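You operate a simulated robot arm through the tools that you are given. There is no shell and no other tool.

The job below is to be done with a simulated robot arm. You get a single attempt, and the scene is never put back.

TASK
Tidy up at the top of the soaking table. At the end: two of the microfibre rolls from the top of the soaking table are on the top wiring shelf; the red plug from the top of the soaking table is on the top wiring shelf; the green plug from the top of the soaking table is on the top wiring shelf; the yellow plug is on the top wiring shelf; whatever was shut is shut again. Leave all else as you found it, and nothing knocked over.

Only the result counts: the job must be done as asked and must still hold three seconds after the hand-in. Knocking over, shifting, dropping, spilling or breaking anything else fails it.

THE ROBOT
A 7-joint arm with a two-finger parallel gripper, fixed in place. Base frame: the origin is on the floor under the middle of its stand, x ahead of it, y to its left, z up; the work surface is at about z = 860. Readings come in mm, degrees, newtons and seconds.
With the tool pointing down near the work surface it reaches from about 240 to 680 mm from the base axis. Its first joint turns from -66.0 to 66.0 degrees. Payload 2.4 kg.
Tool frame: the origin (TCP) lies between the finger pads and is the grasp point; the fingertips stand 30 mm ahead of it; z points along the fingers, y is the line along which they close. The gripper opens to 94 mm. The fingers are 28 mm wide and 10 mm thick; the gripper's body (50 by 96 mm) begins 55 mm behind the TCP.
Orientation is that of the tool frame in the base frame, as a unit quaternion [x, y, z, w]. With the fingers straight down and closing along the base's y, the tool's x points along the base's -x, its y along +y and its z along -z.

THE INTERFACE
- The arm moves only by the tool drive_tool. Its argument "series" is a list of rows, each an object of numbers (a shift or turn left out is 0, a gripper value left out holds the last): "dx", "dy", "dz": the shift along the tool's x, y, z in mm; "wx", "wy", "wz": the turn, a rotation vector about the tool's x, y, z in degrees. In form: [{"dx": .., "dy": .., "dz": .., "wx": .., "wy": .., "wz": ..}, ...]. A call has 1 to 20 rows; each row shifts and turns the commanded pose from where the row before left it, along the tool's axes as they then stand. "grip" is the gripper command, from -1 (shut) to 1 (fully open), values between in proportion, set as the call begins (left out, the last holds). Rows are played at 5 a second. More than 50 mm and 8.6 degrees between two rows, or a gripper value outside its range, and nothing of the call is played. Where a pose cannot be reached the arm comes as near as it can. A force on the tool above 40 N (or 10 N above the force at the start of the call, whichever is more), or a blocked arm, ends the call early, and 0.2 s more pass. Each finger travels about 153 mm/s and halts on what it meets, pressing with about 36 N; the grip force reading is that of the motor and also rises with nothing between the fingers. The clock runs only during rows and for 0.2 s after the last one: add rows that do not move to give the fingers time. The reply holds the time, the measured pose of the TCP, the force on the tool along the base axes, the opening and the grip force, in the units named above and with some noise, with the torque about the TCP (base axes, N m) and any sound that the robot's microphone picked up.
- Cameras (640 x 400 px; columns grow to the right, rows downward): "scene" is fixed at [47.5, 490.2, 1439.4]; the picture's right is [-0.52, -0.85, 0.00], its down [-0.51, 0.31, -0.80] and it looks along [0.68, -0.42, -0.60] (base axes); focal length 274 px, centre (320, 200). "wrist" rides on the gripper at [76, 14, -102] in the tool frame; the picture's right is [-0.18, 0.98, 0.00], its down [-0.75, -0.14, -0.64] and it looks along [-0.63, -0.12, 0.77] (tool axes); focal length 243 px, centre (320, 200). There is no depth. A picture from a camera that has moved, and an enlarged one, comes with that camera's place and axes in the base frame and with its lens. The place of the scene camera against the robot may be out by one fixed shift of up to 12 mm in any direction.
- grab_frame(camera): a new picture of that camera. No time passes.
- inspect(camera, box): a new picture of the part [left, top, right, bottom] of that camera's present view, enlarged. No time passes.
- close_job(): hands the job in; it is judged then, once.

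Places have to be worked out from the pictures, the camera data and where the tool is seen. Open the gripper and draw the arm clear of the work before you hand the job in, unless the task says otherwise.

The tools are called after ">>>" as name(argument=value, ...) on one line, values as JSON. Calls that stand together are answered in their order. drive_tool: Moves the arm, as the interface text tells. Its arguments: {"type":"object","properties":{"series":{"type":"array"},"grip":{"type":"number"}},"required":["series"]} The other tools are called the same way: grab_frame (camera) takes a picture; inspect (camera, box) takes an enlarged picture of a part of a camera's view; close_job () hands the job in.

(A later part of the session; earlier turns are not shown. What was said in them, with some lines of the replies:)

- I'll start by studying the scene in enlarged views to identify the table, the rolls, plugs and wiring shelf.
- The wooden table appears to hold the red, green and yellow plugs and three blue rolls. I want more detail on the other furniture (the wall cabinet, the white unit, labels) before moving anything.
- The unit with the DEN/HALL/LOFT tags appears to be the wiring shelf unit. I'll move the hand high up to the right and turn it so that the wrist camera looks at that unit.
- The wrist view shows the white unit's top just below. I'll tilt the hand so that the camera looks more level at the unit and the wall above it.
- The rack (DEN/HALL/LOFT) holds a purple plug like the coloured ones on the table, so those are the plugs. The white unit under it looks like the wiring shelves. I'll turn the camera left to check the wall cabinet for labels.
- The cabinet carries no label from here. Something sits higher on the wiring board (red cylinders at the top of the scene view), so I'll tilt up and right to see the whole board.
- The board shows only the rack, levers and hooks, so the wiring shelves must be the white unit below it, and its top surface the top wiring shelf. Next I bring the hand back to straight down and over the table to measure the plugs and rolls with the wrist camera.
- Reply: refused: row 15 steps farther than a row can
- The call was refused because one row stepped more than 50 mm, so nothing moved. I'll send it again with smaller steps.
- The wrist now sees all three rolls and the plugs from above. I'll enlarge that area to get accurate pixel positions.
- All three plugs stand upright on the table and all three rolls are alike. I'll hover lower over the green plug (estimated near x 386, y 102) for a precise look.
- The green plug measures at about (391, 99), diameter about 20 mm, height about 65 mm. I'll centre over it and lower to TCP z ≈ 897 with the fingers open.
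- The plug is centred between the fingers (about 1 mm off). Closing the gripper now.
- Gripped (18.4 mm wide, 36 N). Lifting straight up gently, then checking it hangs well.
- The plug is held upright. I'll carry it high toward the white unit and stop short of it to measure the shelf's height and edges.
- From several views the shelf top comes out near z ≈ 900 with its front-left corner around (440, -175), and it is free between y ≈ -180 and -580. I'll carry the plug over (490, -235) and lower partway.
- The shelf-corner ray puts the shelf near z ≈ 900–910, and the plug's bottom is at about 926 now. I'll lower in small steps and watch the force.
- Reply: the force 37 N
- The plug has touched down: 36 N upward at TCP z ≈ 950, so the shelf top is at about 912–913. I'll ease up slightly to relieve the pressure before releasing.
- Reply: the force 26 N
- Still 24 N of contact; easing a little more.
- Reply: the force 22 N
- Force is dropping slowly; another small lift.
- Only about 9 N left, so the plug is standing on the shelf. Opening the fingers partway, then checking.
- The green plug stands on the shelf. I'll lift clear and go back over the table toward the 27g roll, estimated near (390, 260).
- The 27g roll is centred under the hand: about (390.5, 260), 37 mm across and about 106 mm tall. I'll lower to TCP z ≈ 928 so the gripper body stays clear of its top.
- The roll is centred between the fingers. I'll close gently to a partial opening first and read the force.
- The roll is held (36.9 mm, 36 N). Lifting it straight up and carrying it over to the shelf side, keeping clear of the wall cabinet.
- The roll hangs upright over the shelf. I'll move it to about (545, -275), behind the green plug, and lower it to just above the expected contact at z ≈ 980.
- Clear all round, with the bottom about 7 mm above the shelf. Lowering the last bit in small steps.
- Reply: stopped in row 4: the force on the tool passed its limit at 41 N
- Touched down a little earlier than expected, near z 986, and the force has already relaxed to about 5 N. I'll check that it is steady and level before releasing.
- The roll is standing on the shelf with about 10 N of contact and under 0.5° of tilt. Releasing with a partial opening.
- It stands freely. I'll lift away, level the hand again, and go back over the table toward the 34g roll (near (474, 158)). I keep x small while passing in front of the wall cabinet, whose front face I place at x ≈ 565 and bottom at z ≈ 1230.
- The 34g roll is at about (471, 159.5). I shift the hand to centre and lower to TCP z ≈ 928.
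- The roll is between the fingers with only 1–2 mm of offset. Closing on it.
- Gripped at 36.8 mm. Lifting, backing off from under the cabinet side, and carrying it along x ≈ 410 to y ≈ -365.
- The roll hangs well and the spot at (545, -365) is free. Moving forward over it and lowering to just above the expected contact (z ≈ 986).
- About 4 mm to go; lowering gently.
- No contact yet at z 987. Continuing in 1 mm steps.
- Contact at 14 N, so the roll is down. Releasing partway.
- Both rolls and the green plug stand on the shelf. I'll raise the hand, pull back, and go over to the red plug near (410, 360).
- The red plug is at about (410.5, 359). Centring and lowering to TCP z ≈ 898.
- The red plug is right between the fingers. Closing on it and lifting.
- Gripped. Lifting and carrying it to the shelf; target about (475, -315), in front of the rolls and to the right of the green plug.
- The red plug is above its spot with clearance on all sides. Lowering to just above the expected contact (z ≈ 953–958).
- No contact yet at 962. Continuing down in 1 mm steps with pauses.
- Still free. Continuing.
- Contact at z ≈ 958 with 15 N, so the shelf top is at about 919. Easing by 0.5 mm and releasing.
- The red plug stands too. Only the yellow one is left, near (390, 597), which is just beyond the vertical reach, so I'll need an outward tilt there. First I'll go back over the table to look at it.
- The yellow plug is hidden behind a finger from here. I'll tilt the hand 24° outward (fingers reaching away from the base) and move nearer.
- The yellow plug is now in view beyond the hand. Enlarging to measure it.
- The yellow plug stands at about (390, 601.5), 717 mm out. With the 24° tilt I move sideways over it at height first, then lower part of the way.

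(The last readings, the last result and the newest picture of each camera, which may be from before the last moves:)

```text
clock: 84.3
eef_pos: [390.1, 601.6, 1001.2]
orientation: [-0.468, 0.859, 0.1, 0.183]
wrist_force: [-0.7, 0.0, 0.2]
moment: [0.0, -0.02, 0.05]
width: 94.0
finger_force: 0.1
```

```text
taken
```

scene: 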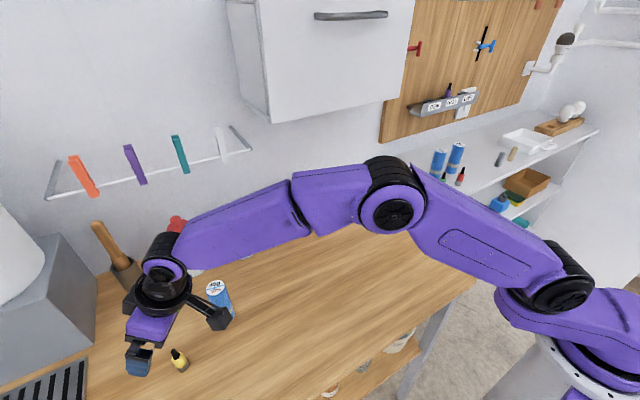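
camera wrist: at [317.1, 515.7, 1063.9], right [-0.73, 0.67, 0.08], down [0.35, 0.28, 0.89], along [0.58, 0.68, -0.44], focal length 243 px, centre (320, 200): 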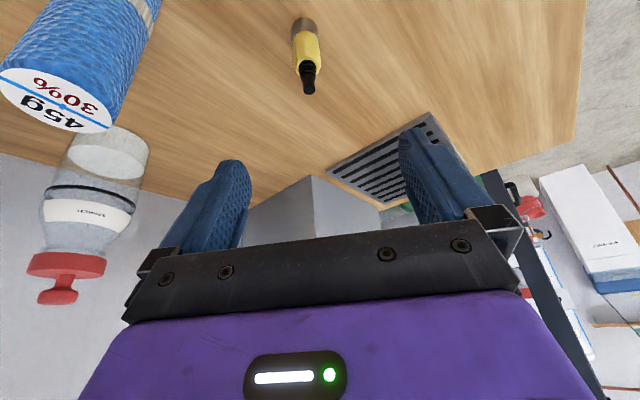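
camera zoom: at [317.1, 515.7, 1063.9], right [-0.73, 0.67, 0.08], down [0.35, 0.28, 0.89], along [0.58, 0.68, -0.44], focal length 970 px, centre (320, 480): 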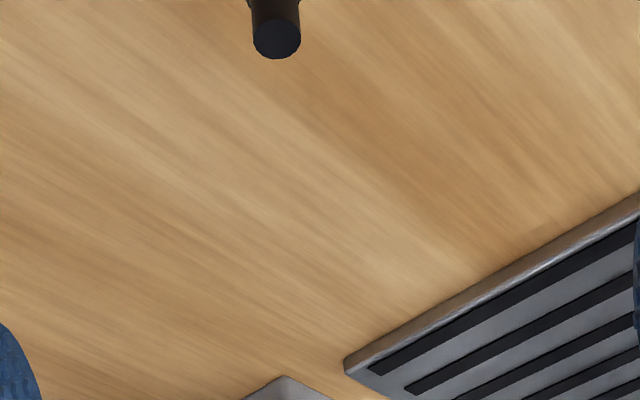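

Reached without trouble. One more enlarged look at the plug's position relative to the hand.

>>> inspect(camera="wrist", box=[240, 0, 400, 100])

>>> inspect(camera="scene", box=[100, 280, 260, 380])

```text
4.00 times, centred on (320, 50) of wrist
camera zoom: at [317.1, 515.7, 1063.9], right [-0.73, 0.67, 0.08], down [0.35, 0.28, 0.89], along [0.58, 0.68, -0.44], focal length 970 px, centre (320, 800)
```

zoom: 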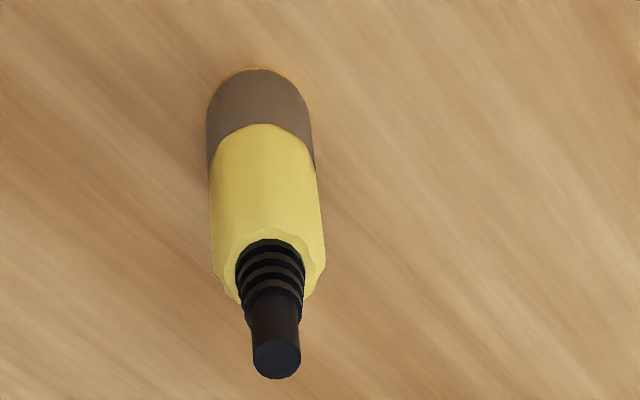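

```text
4.00 times, centred on (180, 330) of scene
camera zoom: at [47.5, 490.2, 1439.4], right [-0.52, -0.85, 0.0], down [-0.51, 0.31, -0.8], along [0.68, -0.42, -0.6], focal length 1096 px, centre (880, -320)
```

zoom: 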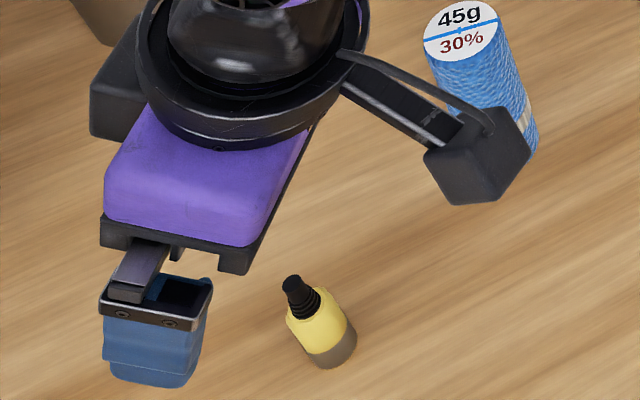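

The plug is centred to within 2 mm. Lowering vertically, keeping the tilt, to TCP z ≈ 900.

>>> drive_tool(series=[{"dx": 12.2, "dy": -1.5, "dz": 27.4}, {"dx": 12.2, "dz": 27.4}, {"dx": 10.2, "dz": 22.8}, {"dx": 3.5, "dz": 7.8}, {"dx": 2.6, "dz": 5.9}, {}])

>>> grab_frame(camera="wrist")

>>> inspect(camera="scene", box=[100, 280, 260, 400])

```text
clock: 85.7
eef_pos: [391.7, 599.7, 901.7]
orientation: [-0.467, 0.859, 0.1, 0.184]
wrist_force: [0.6, -0.3, -0.9]
moment: [0.02, 0.01, -0.02]
width: 94.1
finger_force: 0.1
```

```text
taken
camera wrist: at [319.0, 514.8, 963.8], right [-0.73, 0.68, 0.08], down [0.35, 0.28, 0.89], along [0.58, 0.68, -0.44], focal length 243 px, centre (320, 200)
```

wrist: 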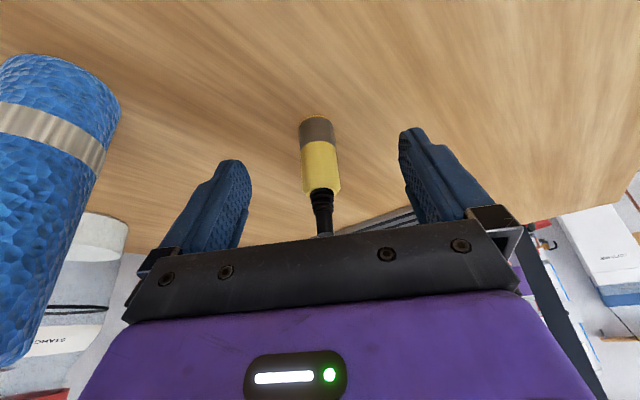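

```text
3.33 times, centred on (180, 340) of scene
camera zoom: at [47.5, 490.2, 1439.4], right [-0.52, -0.85, 0.0], down [-0.51, 0.31, -0.8], along [0.68, -0.42, -0.6], focal length 914 px, centre (787, -267)
```

zoom: 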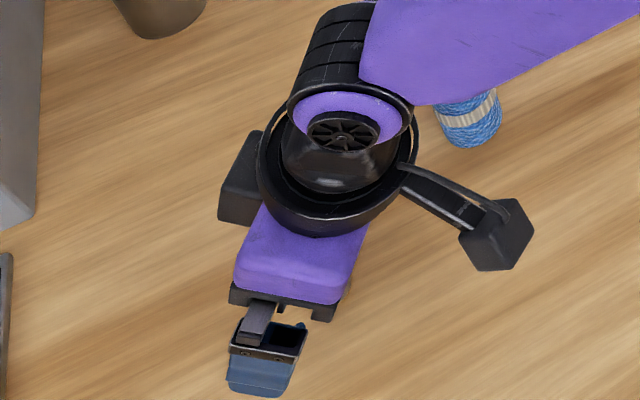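

Well centred, and the 45g roll is clear of the hand. Closing the fingers on the yellow plug.

>>> drive_tool(series=[{}, {}, {}, {}], grip=-1)

>>> grab_frame(camera="wrist")

```text
clock: 86.7
eef_pos: [390.6, 600.9, 901.6]
orientation: [-0.468, 0.859, 0.1, 0.182]
wrist_force: [0.4, -0.5, -0.2]
moment: [-0.01, -0.04, -0.02]
width: 17.9
finger_force: 36.5
```

```text
taken
camera wrist: at [318.9, 514.9, 963.9], right [-0.73, 0.68, 0.08], down [0.35, 0.28, 0.89], along [0.58, 0.68, -0.44], focal length 243 px, centre (320, 200)
```

wrist: 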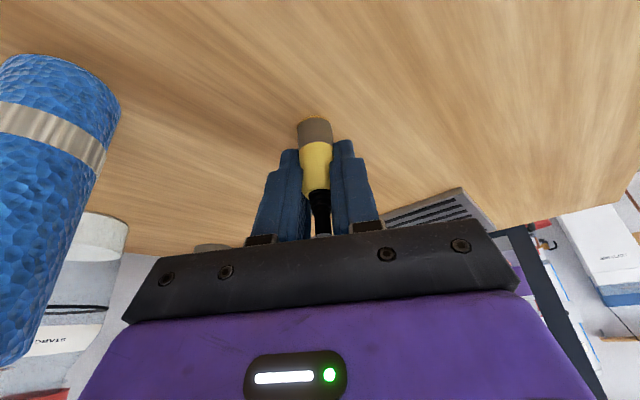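

Gripped (17.9 mm). Lifting straight up with the tilt kept, then pulling back toward the base.

>>> drive_tool(series=[{"dx": -4.1, "dz": -9.1}, {"dx": -10.2, "dz": -22.8}, {"dx": -14.2, "dz": -32}, {"dx": -16.3, "dz": -36.5}, {"dx": -16.3, "dz": -36.5}, {"dx": -8.1, "dz": -18.3}, {"dx": 36.1, "dz": -16.1}, {"dx": 36.1, "dz": -16.1}, {"dx": 36.1, "dz": -16.1}, {"dx": 36.1, "dz": -16.1}, {"dx": 36.1, "dz": -16.1}, {"dx": 36.1, "dz": -16.1}, {}])

>>> grab_frame(camera="wrist")

>>> grab_frame(camera="scene")

```text
clock: 89.5
eef_pos: [260.5, 401.8, 1071.8]
orientation: [-0.468, 0.859, 0.1, 0.183]
wrist_force: [-0.5, -0.4, -0.1]
moment: [0.02, 0.0, 0.01]
width: 18.5
finger_force: 36.2
```

```text
taken
camera wrist: at [188.6, 316.1, 1133.9], right [-0.73, 0.67, 0.08], down [0.35, 0.28, 0.89], along [0.58, 0.68, -0.44], focal length 243 px, centre (320, 200)
```

wrist: 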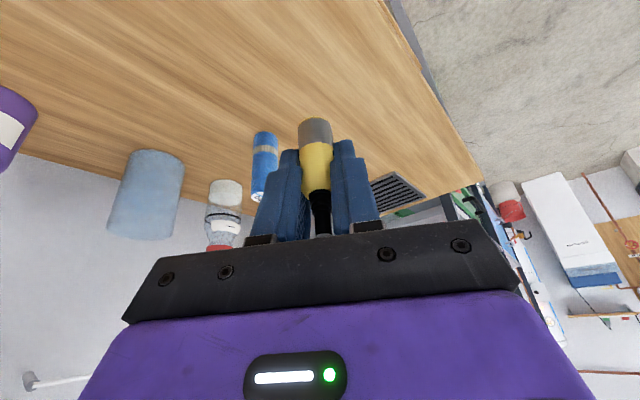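

```text
taken
```

scene: 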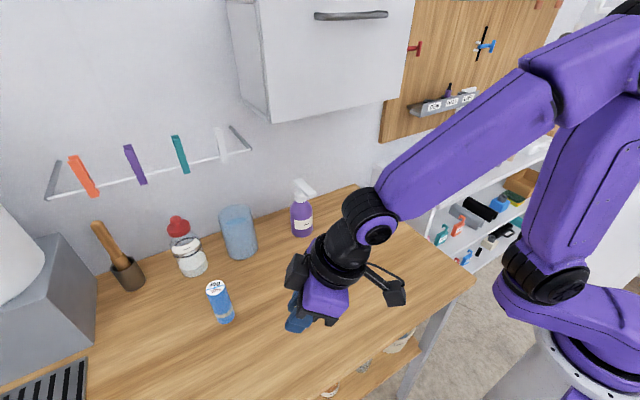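

The plug is held upright and the path is clear. I'll swing the hand round the base in an arc toward the shelf side, turning it along with the arm so that the tilt stays outward.

>>> drive_tool(series=[{"dx": 2.24, "dy": -48.4, "dz": -1.0, "wx": 2.36, "wz": 5.3}, {"dx": 2.24, "dy": -48.4, "dz": -1.0, "wx": 2.36, "wz": 5.3}, {"dx": 2.24, "dy": -48.4, "dz": -1.0, "wx": 2.36, "wz": 5.3}, {"dx": 2.24, "dy": -48.4, "dz": -1.0, "wx": 2.36, "wz": 5.3}, {"dx": 2.24, "dy": -48.4, "dz": -1.0, "wx": 2.36, "wz": 5.3}, {"dx": 2.24, "dy": -48.4, "dz": -1.0, "wx": 2.36, "wz": 5.3}, {"dx": 2.24, "dy": -48.4, "dz": -1.0, "wx": 2.36, "wz": 5.3}, {"dx": 2.24, "dy": -48.4, "dz": -1.0, "wx": 2.36, "wz": 5.3}, {}])

```text
clock: 91.5
eef_pos: [473.4, 88.9, 1072.2]
orientation: [-0.09, 0.974, 0.021, 0.206]
wrist_force: [0.8, -0.7, -0.3]
moment: [-0.01, 0.01, 0.01]
width: 18.5
finger_force: 35.9
```

The arc is tracking well (radius 482 mm, azimuth 10.6°, z 1072). Continuing the swing.

>>> drive_tool(series=[{"dx": 2.24, "dy": -48.4, "dz": -1.0, "wx": 2.36, "wz": 5.3}, {"dx": 2.24, "dy": -48.4, "dz": -1.0, "wx": 2.36, "wz": 5.3}, {"dx": 2.24, "dy": -48.4, "dz": -1.0, "wx": 2.36, "wz": 5.3}, {"dx": 2.24, "dy": -48.4, "dz": -1.0, "wx": 2.36, "wz": 5.3}, {"dx": 2.24, "dy": -48.4, "dz": -1.0, "wx": 2.36, "wz": 5.3}, {"dx": 2.24, "dy": -48.4, "dz": -1.0, "wx": 2.36, "wz": 5.3}, {"dx": 2.24, "dy": -48.4, "dz": -1.0, "wx": 2.36, "wz": 5.3}, {"dx": 2.24, "dy": -48.4, "dz": -1.0, "wx": 2.36, "wz": 5.3}, {"dx": 2.24, "dy": -48.4, "dz": -1.0, "wx": 2.36, "wz": 5.3}, {}])

>>> grab_frame(camera="wrist")

>>> grab_frame(camera="scene")

```text
clock: 93.7
eef_pos: [362.6, -319.0, 1070.3]
orientation: [0.346, 0.915, -0.073, 0.194]
wrist_force: [-0.5, 0.7, -0.6]
moment: [-0.03, 0.01, 0.0]
width: 18.4
finger_force: 36.1
```

```text
taken
camera wrist: at [288.0, -233.9, 1133.0], right [0.78, 0.62, 0.08], down [0.23, -0.39, 0.89], along [0.59, -0.68, -0.45], focal length 243 px, centre (320, 200)
```

wrist: 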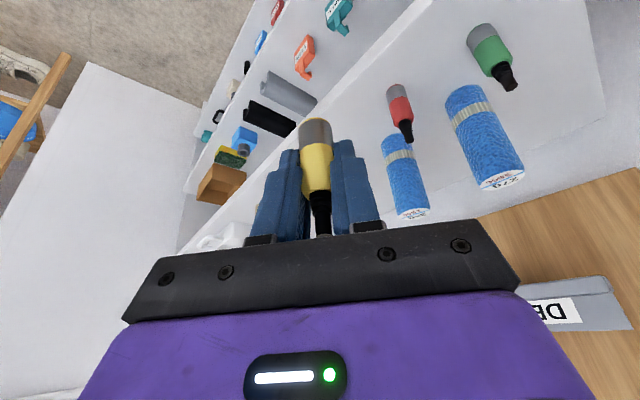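

```text
taken
```

scene: 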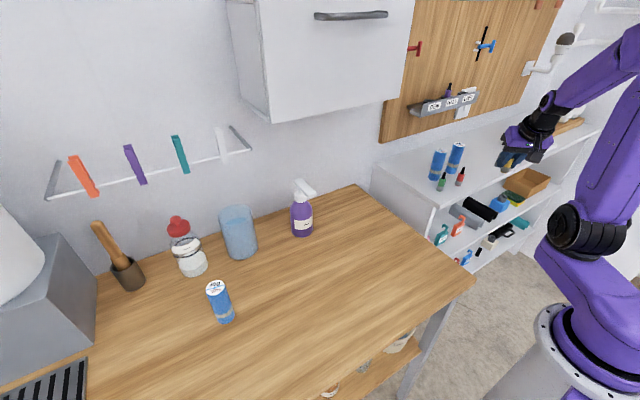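

The hand is over the shelf side with the other items clear. I'll extend outward to above (475, -425) and look before lowering.

>>> drive_tool(series=[{"dx": -35.3, "dy": -1.3, "dz": 15.7}, {"dx": -35.3, "dy": -1.3, "dz": 15.7}, {"dx": -35.3, "dy": -1.3, "dz": 15.7}, {"dx": -35.3, "dy": -1.3, "dz": 15.7}, {}])

>>> grab_frame(camera="wrist")

>>> inspect(camera="scene", box=[420, 90, 580, 200])

```text
clock: 94.9
eef_pos: [475.9, -425.2, 1069.4]
orientation: [0.348, 0.914, -0.073, 0.194]
wrist_force: [0.2, -0.8, 0.1]
moment: [-0.03, -0.02, 0.0]
width: 18.6
finger_force: 35.7
```

```text
taken
camera wrist: at [401.0, -340.5, 1132.6], right [0.78, 0.62, 0.08], down [0.23, -0.39, 0.89], along [0.59, -0.68, -0.45], focal length 243 px, centre (320, 200)
```

wrist: 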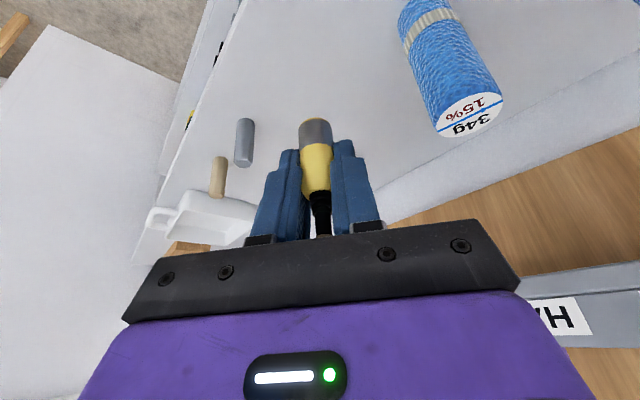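

```text
3.64 times, centred on (500, 145) of scene
camera zoom: at [47.5, 490.2, 1439.4], right [-0.52, -0.85, 0.0], down [-0.51, 0.31, -0.8], along [0.68, -0.42, -0.6], focal length 997 px, centre (-334, 400)
```

zoom: 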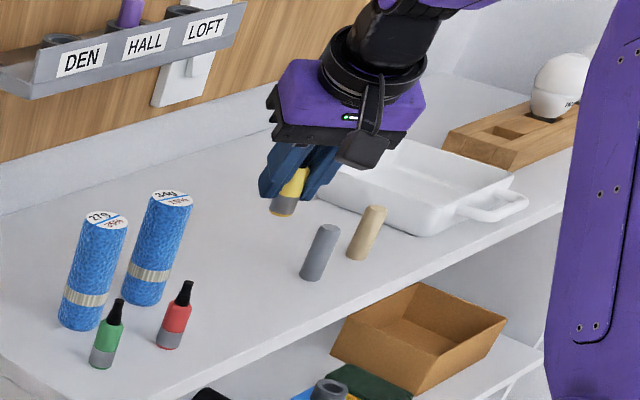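

The target spot is free: the grey roll is about 125 mm away and the 34g roll about 90 mm. Lowering vertically to z ≈ 969.

>>> drive_tool(series=[{"dx": 12.2, "dz": 27.4}, {"dx": 12.2, "dz": 27.4}, {"dx": 10.2, "dz": 22.8}, {"dx": 6.1, "dz": 13.7}, {}])

>>> grab_frame(camera="wrist")

>>> inspect(camera="scene", box=[440, 120, 540, 200])

```text
clock: 96.1
eef_pos: [475.7, -422.6, 968.9]
orientation: [0.347, 0.915, -0.072, 0.194]
wrist_force: [-0.4, 0.4, -0.4]
moment: [0.03, -0.02, 0.0]
width: 18.7
finger_force: 36.2
```

```text
taken
camera wrist: at [400.6, -339.5, 1032.1], right [0.78, 0.62, 0.08], down [0.23, -0.39, 0.89], along [0.59, -0.68, -0.45], focal length 243 px, centre (320, 200)
```

wrist: 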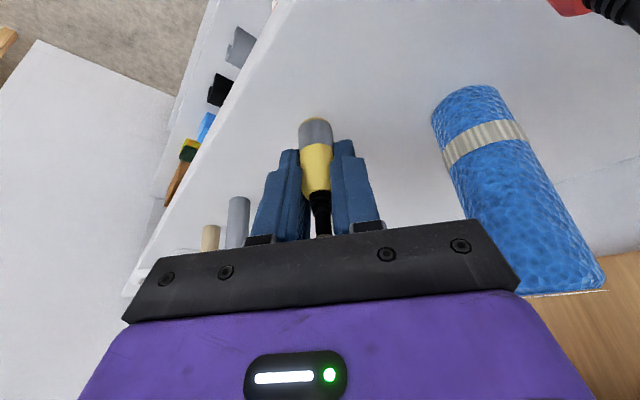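

```text
5.00 times, centred on (490, 160) of scene
camera zoom: at [47.5, 490.2, 1439.4], right [-0.52, -0.85, 0.0], down [-0.51, 0.31, -0.8], along [0.68, -0.42, -0.6], focal length 1371 px, centre (-530, 400)
```

zoom: 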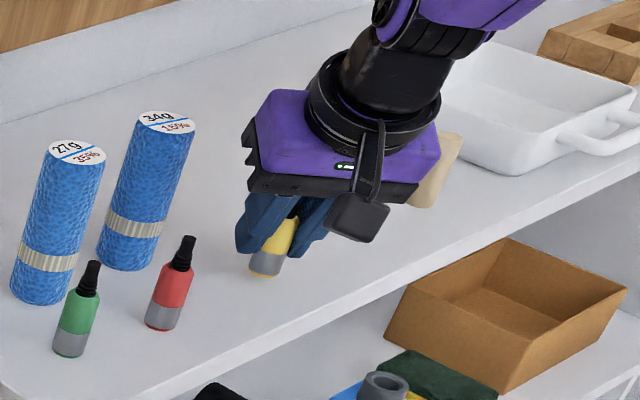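

About 8 mm left by my estimate; lowering in small steps.

>>> drive_tool(series=[{"dx": 0.8, "dz": 1.8}, {"dx": 0.8, "dz": 1.8}, {}, {"dx": 0.41, "dz": 0.91}, {}])

```text
clock: 97.3
eef_pos: [474.1, -422.4, 964.4]
orientation: [0.347, 0.915, -0.073, 0.194]
wrist_force: [-0.9, -0.4, 0.0]
moment: [0.01, 0.03, 0.02]
width: 18.4
finger_force: 36.4
```

No contact yet at 964. Continuing in 1 mm steps.

>>> drive_tool(series=[{"dx": 0.41, "dz": 0.91}, {}, {"dx": 0.41, "dz": 0.91}, {}])

```text
clock: 98.3
eef_pos: [474.5, -422.9, 962.0]
orientation: [0.348, 0.915, -0.072, 0.193]
wrist_force: [-0.7, -0.8, -0.2]
moment: [-0.02, 0.0, -0.03]
width: 18.3
finger_force: 35.5
```

Still free at 962; continuing.

>>> drive_tool(series=[{"dx": 0.41, "dz": 0.91}, {}, {"dx": 0.41, "dz": 0.91}, {}])

```text
clock: 99.3
eef_pos: [475.3, -423.7, 961.1]
orientation: [0.348, 0.914, -0.072, 0.194]
wrist_force: [-0.7, 0.6, 2.9]
moment: [-0.02, -0.01, 0.0]
width: 18.6
finger_force: 36.6
```

A first light contact (about 3 N). One more small step to seat it.

>>> drive_tool(series=[{"dx": 0.28, "dz": 0.64}, {}, {}])

>>> inspect(camera="scene", box=[460, 140, 520, 190])

>>> inspect(camera="wrist", box=[240, 90, 400, 190])

```text
clock: 100.1
eef_pos: [474.2, -424.6, 960.4]
orientation: [0.347, 0.914, -0.073, 0.195]
wrist_force: [-0.9, 1.0, 9.2]
moment: [0.03, -0.03, 0.01]
width: 18.3
finger_force: 35.7
```

```text
8.00 times, centred on (490, 165) of scene
camera zoom: at [47.3, 490.3, 1439.4], right [-0.52, -0.85, 0.0], down [-0.51, 0.31, -0.8], along [0.68, -0.42, -0.6], focal length 2193 px, centre (-1040, 480)
```

zoom: 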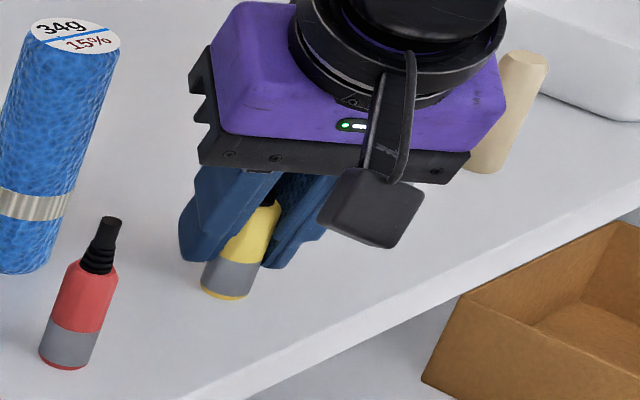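

```text
4.00 times, centred on (320, 140) of wrist
camera zoom: at [400.2, -339.6, 1023.8], right [0.78, 0.62, 0.08], down [0.23, -0.39, 0.89], along [0.59, -0.68, -0.44], focal length 970 px, centre (320, 440)
```

zoom: 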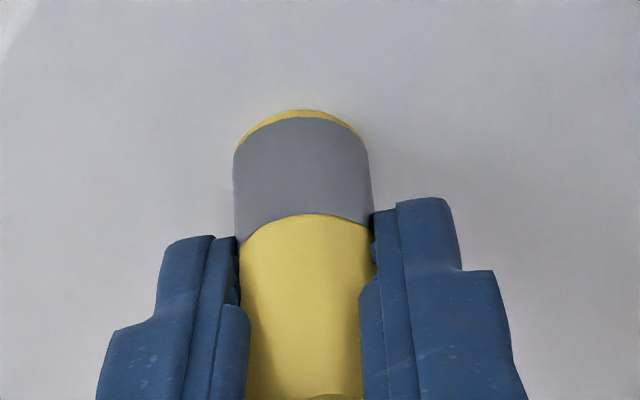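

The plug is seated with 9 N, and its edges look vertical. Releasing partway.

>>> drive_tool(series=[{}, {}, {}], grip=0)

>>> grab_frame(camera="wrist")

>>> inspect(camera="scene", box=[440, 120, 540, 200])

```text
clock: 100.9
eef_pos: [474.1, -422.5, 960.0]
orientation: [0.347, 0.915, -0.073, 0.193]
wrist_force: [-0.4, -0.1, -0.8]
moment: [0.0, -0.03, 0.01]
width: 47.0
finger_force: 0.1
```

```text
taken
camera wrist: at [400.0, -339.5, 1023.3], right [0.78, 0.62, 0.08], down [0.23, -0.39, 0.89], along [0.59, -0.68, -0.45], focal length 243 px, centre (320, 200)
```

wrist: 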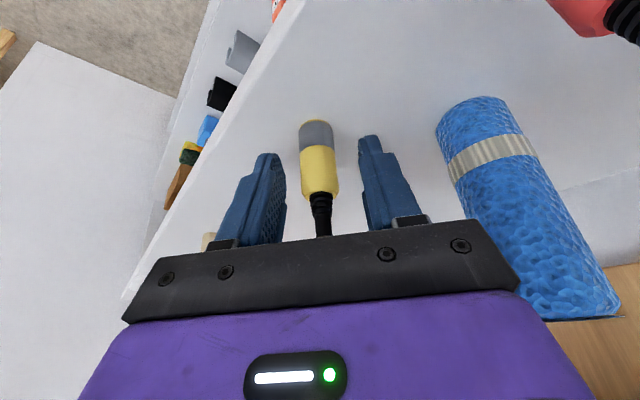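

```text
5.00 times, centred on (490, 160) of scene
camera zoom: at [47.5, 490.2, 1439.4], right [-0.52, -0.85, 0.0], down [-0.51, 0.31, -0.8], along [0.68, -0.42, -0.6], focal length 1371 px, centre (-530, 400)
```

zoom: 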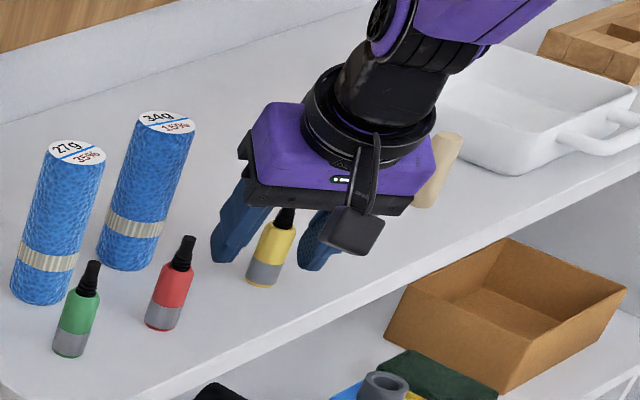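

The yellow plug stands upright on the shelf. Withdrawing straight up and then back toward the base.

>>> drive_tool(series=[{"dx": -4.1, "dz": -9.1}, {"dx": -8.1, "dz": -18.3}, {"dx": -16.3, "dz": -36.5}, {"dx": -16.3, "dz": -36.5}, {"dx": -12.2, "dz": -27.4}, {"dx": 34.3, "dz": -15.2}, {"dx": 34.3, "dz": -15.2}, {"dx": 34.3, "dz": -15.2}, {"dx": 34.3, "dz": -15.2}, {}])

>>> grab_frame(camera="wrist")

>>> grab_frame(camera="scene")

```text
clock: 103.1
eef_pos: [360.8, -323.3, 1100.2]
orientation: [0.348, 0.914, -0.074, 0.194]
wrist_force: [0.3, 0.4, 1.3]
moment: [0.0, -0.01, -0.03]
width: 47.2
finger_force: 0.0
```

```text
taken
camera wrist: at [288.2, -239.6, 1162.3], right [0.78, 0.62, 0.08], down [0.23, -0.39, 0.89], along [0.59, -0.68, -0.45], focal length 243 px, centre (320, 200)
```

wrist: 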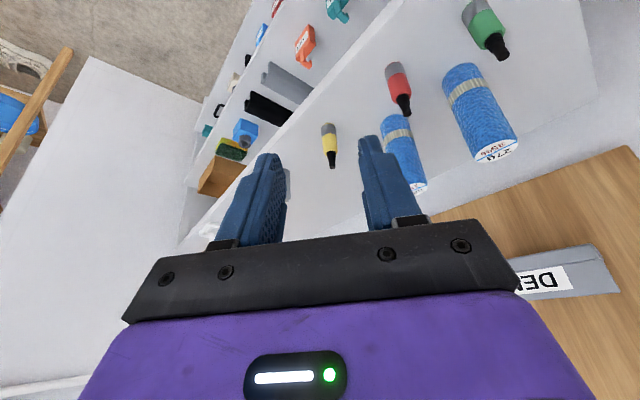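

```text
taken
```

scene: 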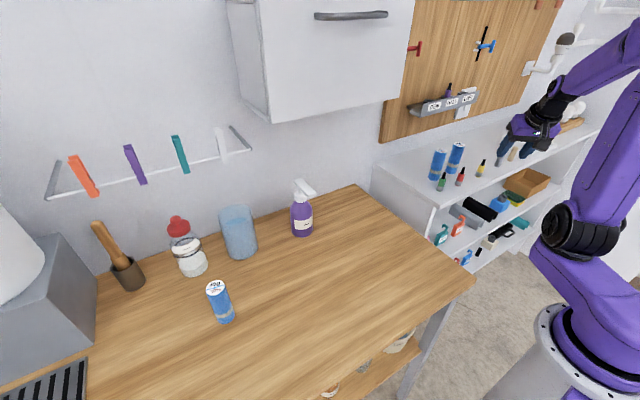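

All five items now stand on the top shelf and the rest of the table looks unchanged. I'll open the gripper, straighten the hand and draw the arm back up to about its starting area.

>>> drive_tool(series=[{"dx": -12.2, "dz": -27.4}, {"dx": -12.2, "dz": -27.4}, {"wy": 8}, {"wy": 8}, {"wy": 8}, {"wz": -8.3}, {"wz": -8.3}, {"wz": -8.3}, {"wz": -8.3}, {"wz": -8.2}, {"dy": 45}, {"dy": 45}, {"dy": 45}, {"dy": 45}, {"dy": 45}, {"dy": 45}, {"dy": 45}, {}], grip=1)

>>> grab_frame(camera="scene")

>>> inspect(camera="scene", box=[410, 110, 610, 280])

>>> inspect(camera="scene", box=[60, 170, 300, 400])

>>> inspect(camera="scene", box=[420, 130, 520, 200])

```text
clock: 106.9
eef_pos: [361.7, -10.0, 1161.5]
orientation: [0.001, 1.0, 0.001, 0.001]
wrist_force: [0.1, -0.6, 0.4]
moment: [-0.03, 0.0, 0.01]
width: 94.1
finger_force: 0.0
```

```text
taken
```

scene: 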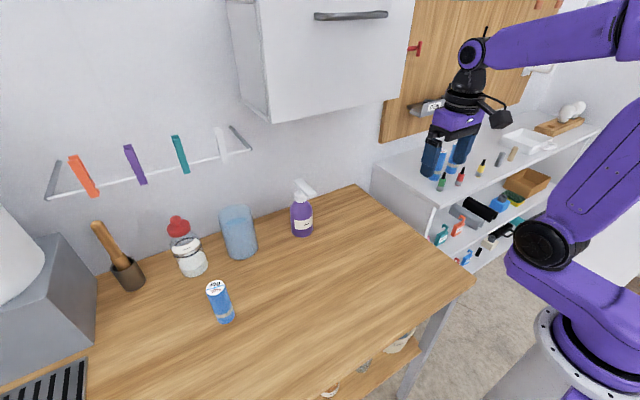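

```text
2.35 times, centred on (510, 195) of scene
camera zoom: at [47.5, 490.2, 1439.4], right [-0.52, -0.85, 0.0], down [-0.51, 0.31, -0.8], along [0.68, -0.42, -0.6], focal length 645 px, centre (-127, 212)
```

zoom: 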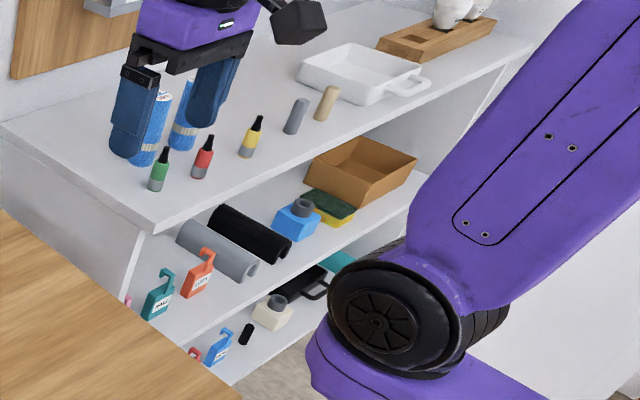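

```text
1.74 times, centred on (180, 285) of scene
camera zoom: at [47.5, 490.2, 1439.4], right [-0.52, -0.85, 0.0], down [-0.51, 0.31, -0.8], along [0.68, -0.42, -0.6], focal length 477 px, centre (564, 52)
```

zoom: 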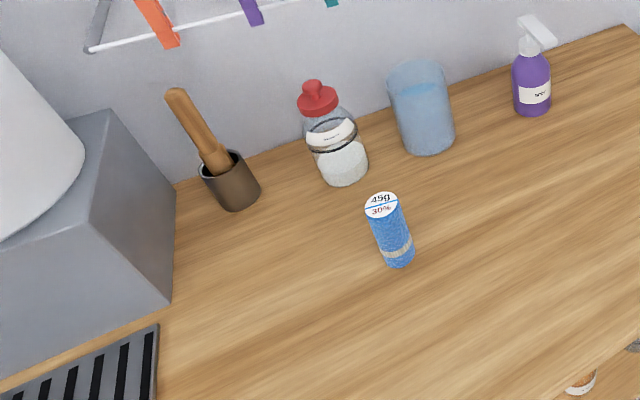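

```text
5.71 times, centred on (470, 165) of scene
camera zoom: at [47.5, 490.2, 1439.4], right [-0.52, -0.85, 0.0], down [-0.51, 0.31, -0.8], along [0.68, -0.42, -0.6], focal length 1566 px, centre (-537, 400)
```

zoom: 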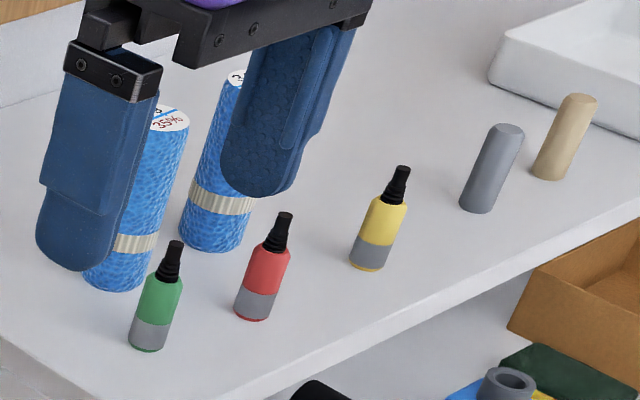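

Everything is in place: both rolls and all three plugs are upright on the shelf, the 45g roll and other table items are untouched, and the wall cabinet is still shut. I'll raise the arm to its starting pose before handing in.

>>> drive_tool(series=[{"dz": -35}, {"dz": -35}, {"dy": 38, "dx": -20}, {"dy": 37, "dx": -20}, {"dx": -22}, {}, {}, {}, {}])

>>> grab_frame(camera="scene")

```text
clock: 108.9
eef_pos: [424.3, 64.4, 1230.1]
orientation: [0.001, 1.0, 0.001, 0.001]
wrist_force: [-0.1, 0.5, 0.9]
moment: [0.01, -0.02, -0.03]
width: 93.8
finger_force: 0.1
```

```text
taken
```

scene: 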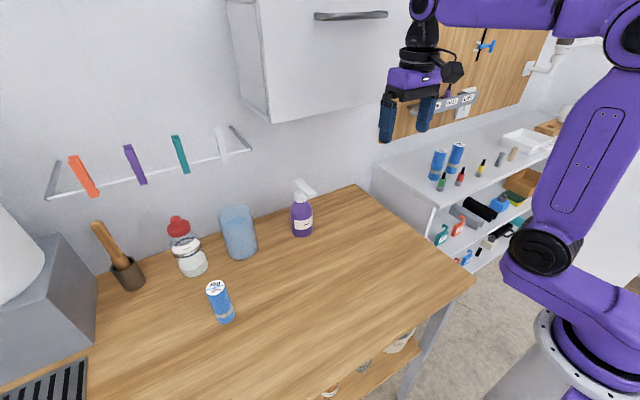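

The last picture shows two rolls and the red, green and yellow plugs upright on the top wiring shelf. Nothing else has moved, the gripper is open and the arm is back at its start pose, so I'm handing the job in.

>>> close_job()

```text
The job is handed in.
```

The job is handed in. Two microfibre rolls (the 27g and the 34g) and the red, green and yellow plugs are standing upright on the top wiring shelf.

- **Which shelf:** nothing in the scene is labelled "wiring shelf". I took it to be the top surface of the white unit under the DEN/HALL/LOFT rack, because that rack already holds a matching purple plug.
- **Left in place:** the 45g roll and the other items on the table look as they did at the start. I saw nothing knocked over.
- **Anything shut:** I never opened the wall cabinet, and it is still closed. I opened nothing else either.
- **Arm:** the gripper is open and the arm is back at its starting pose.
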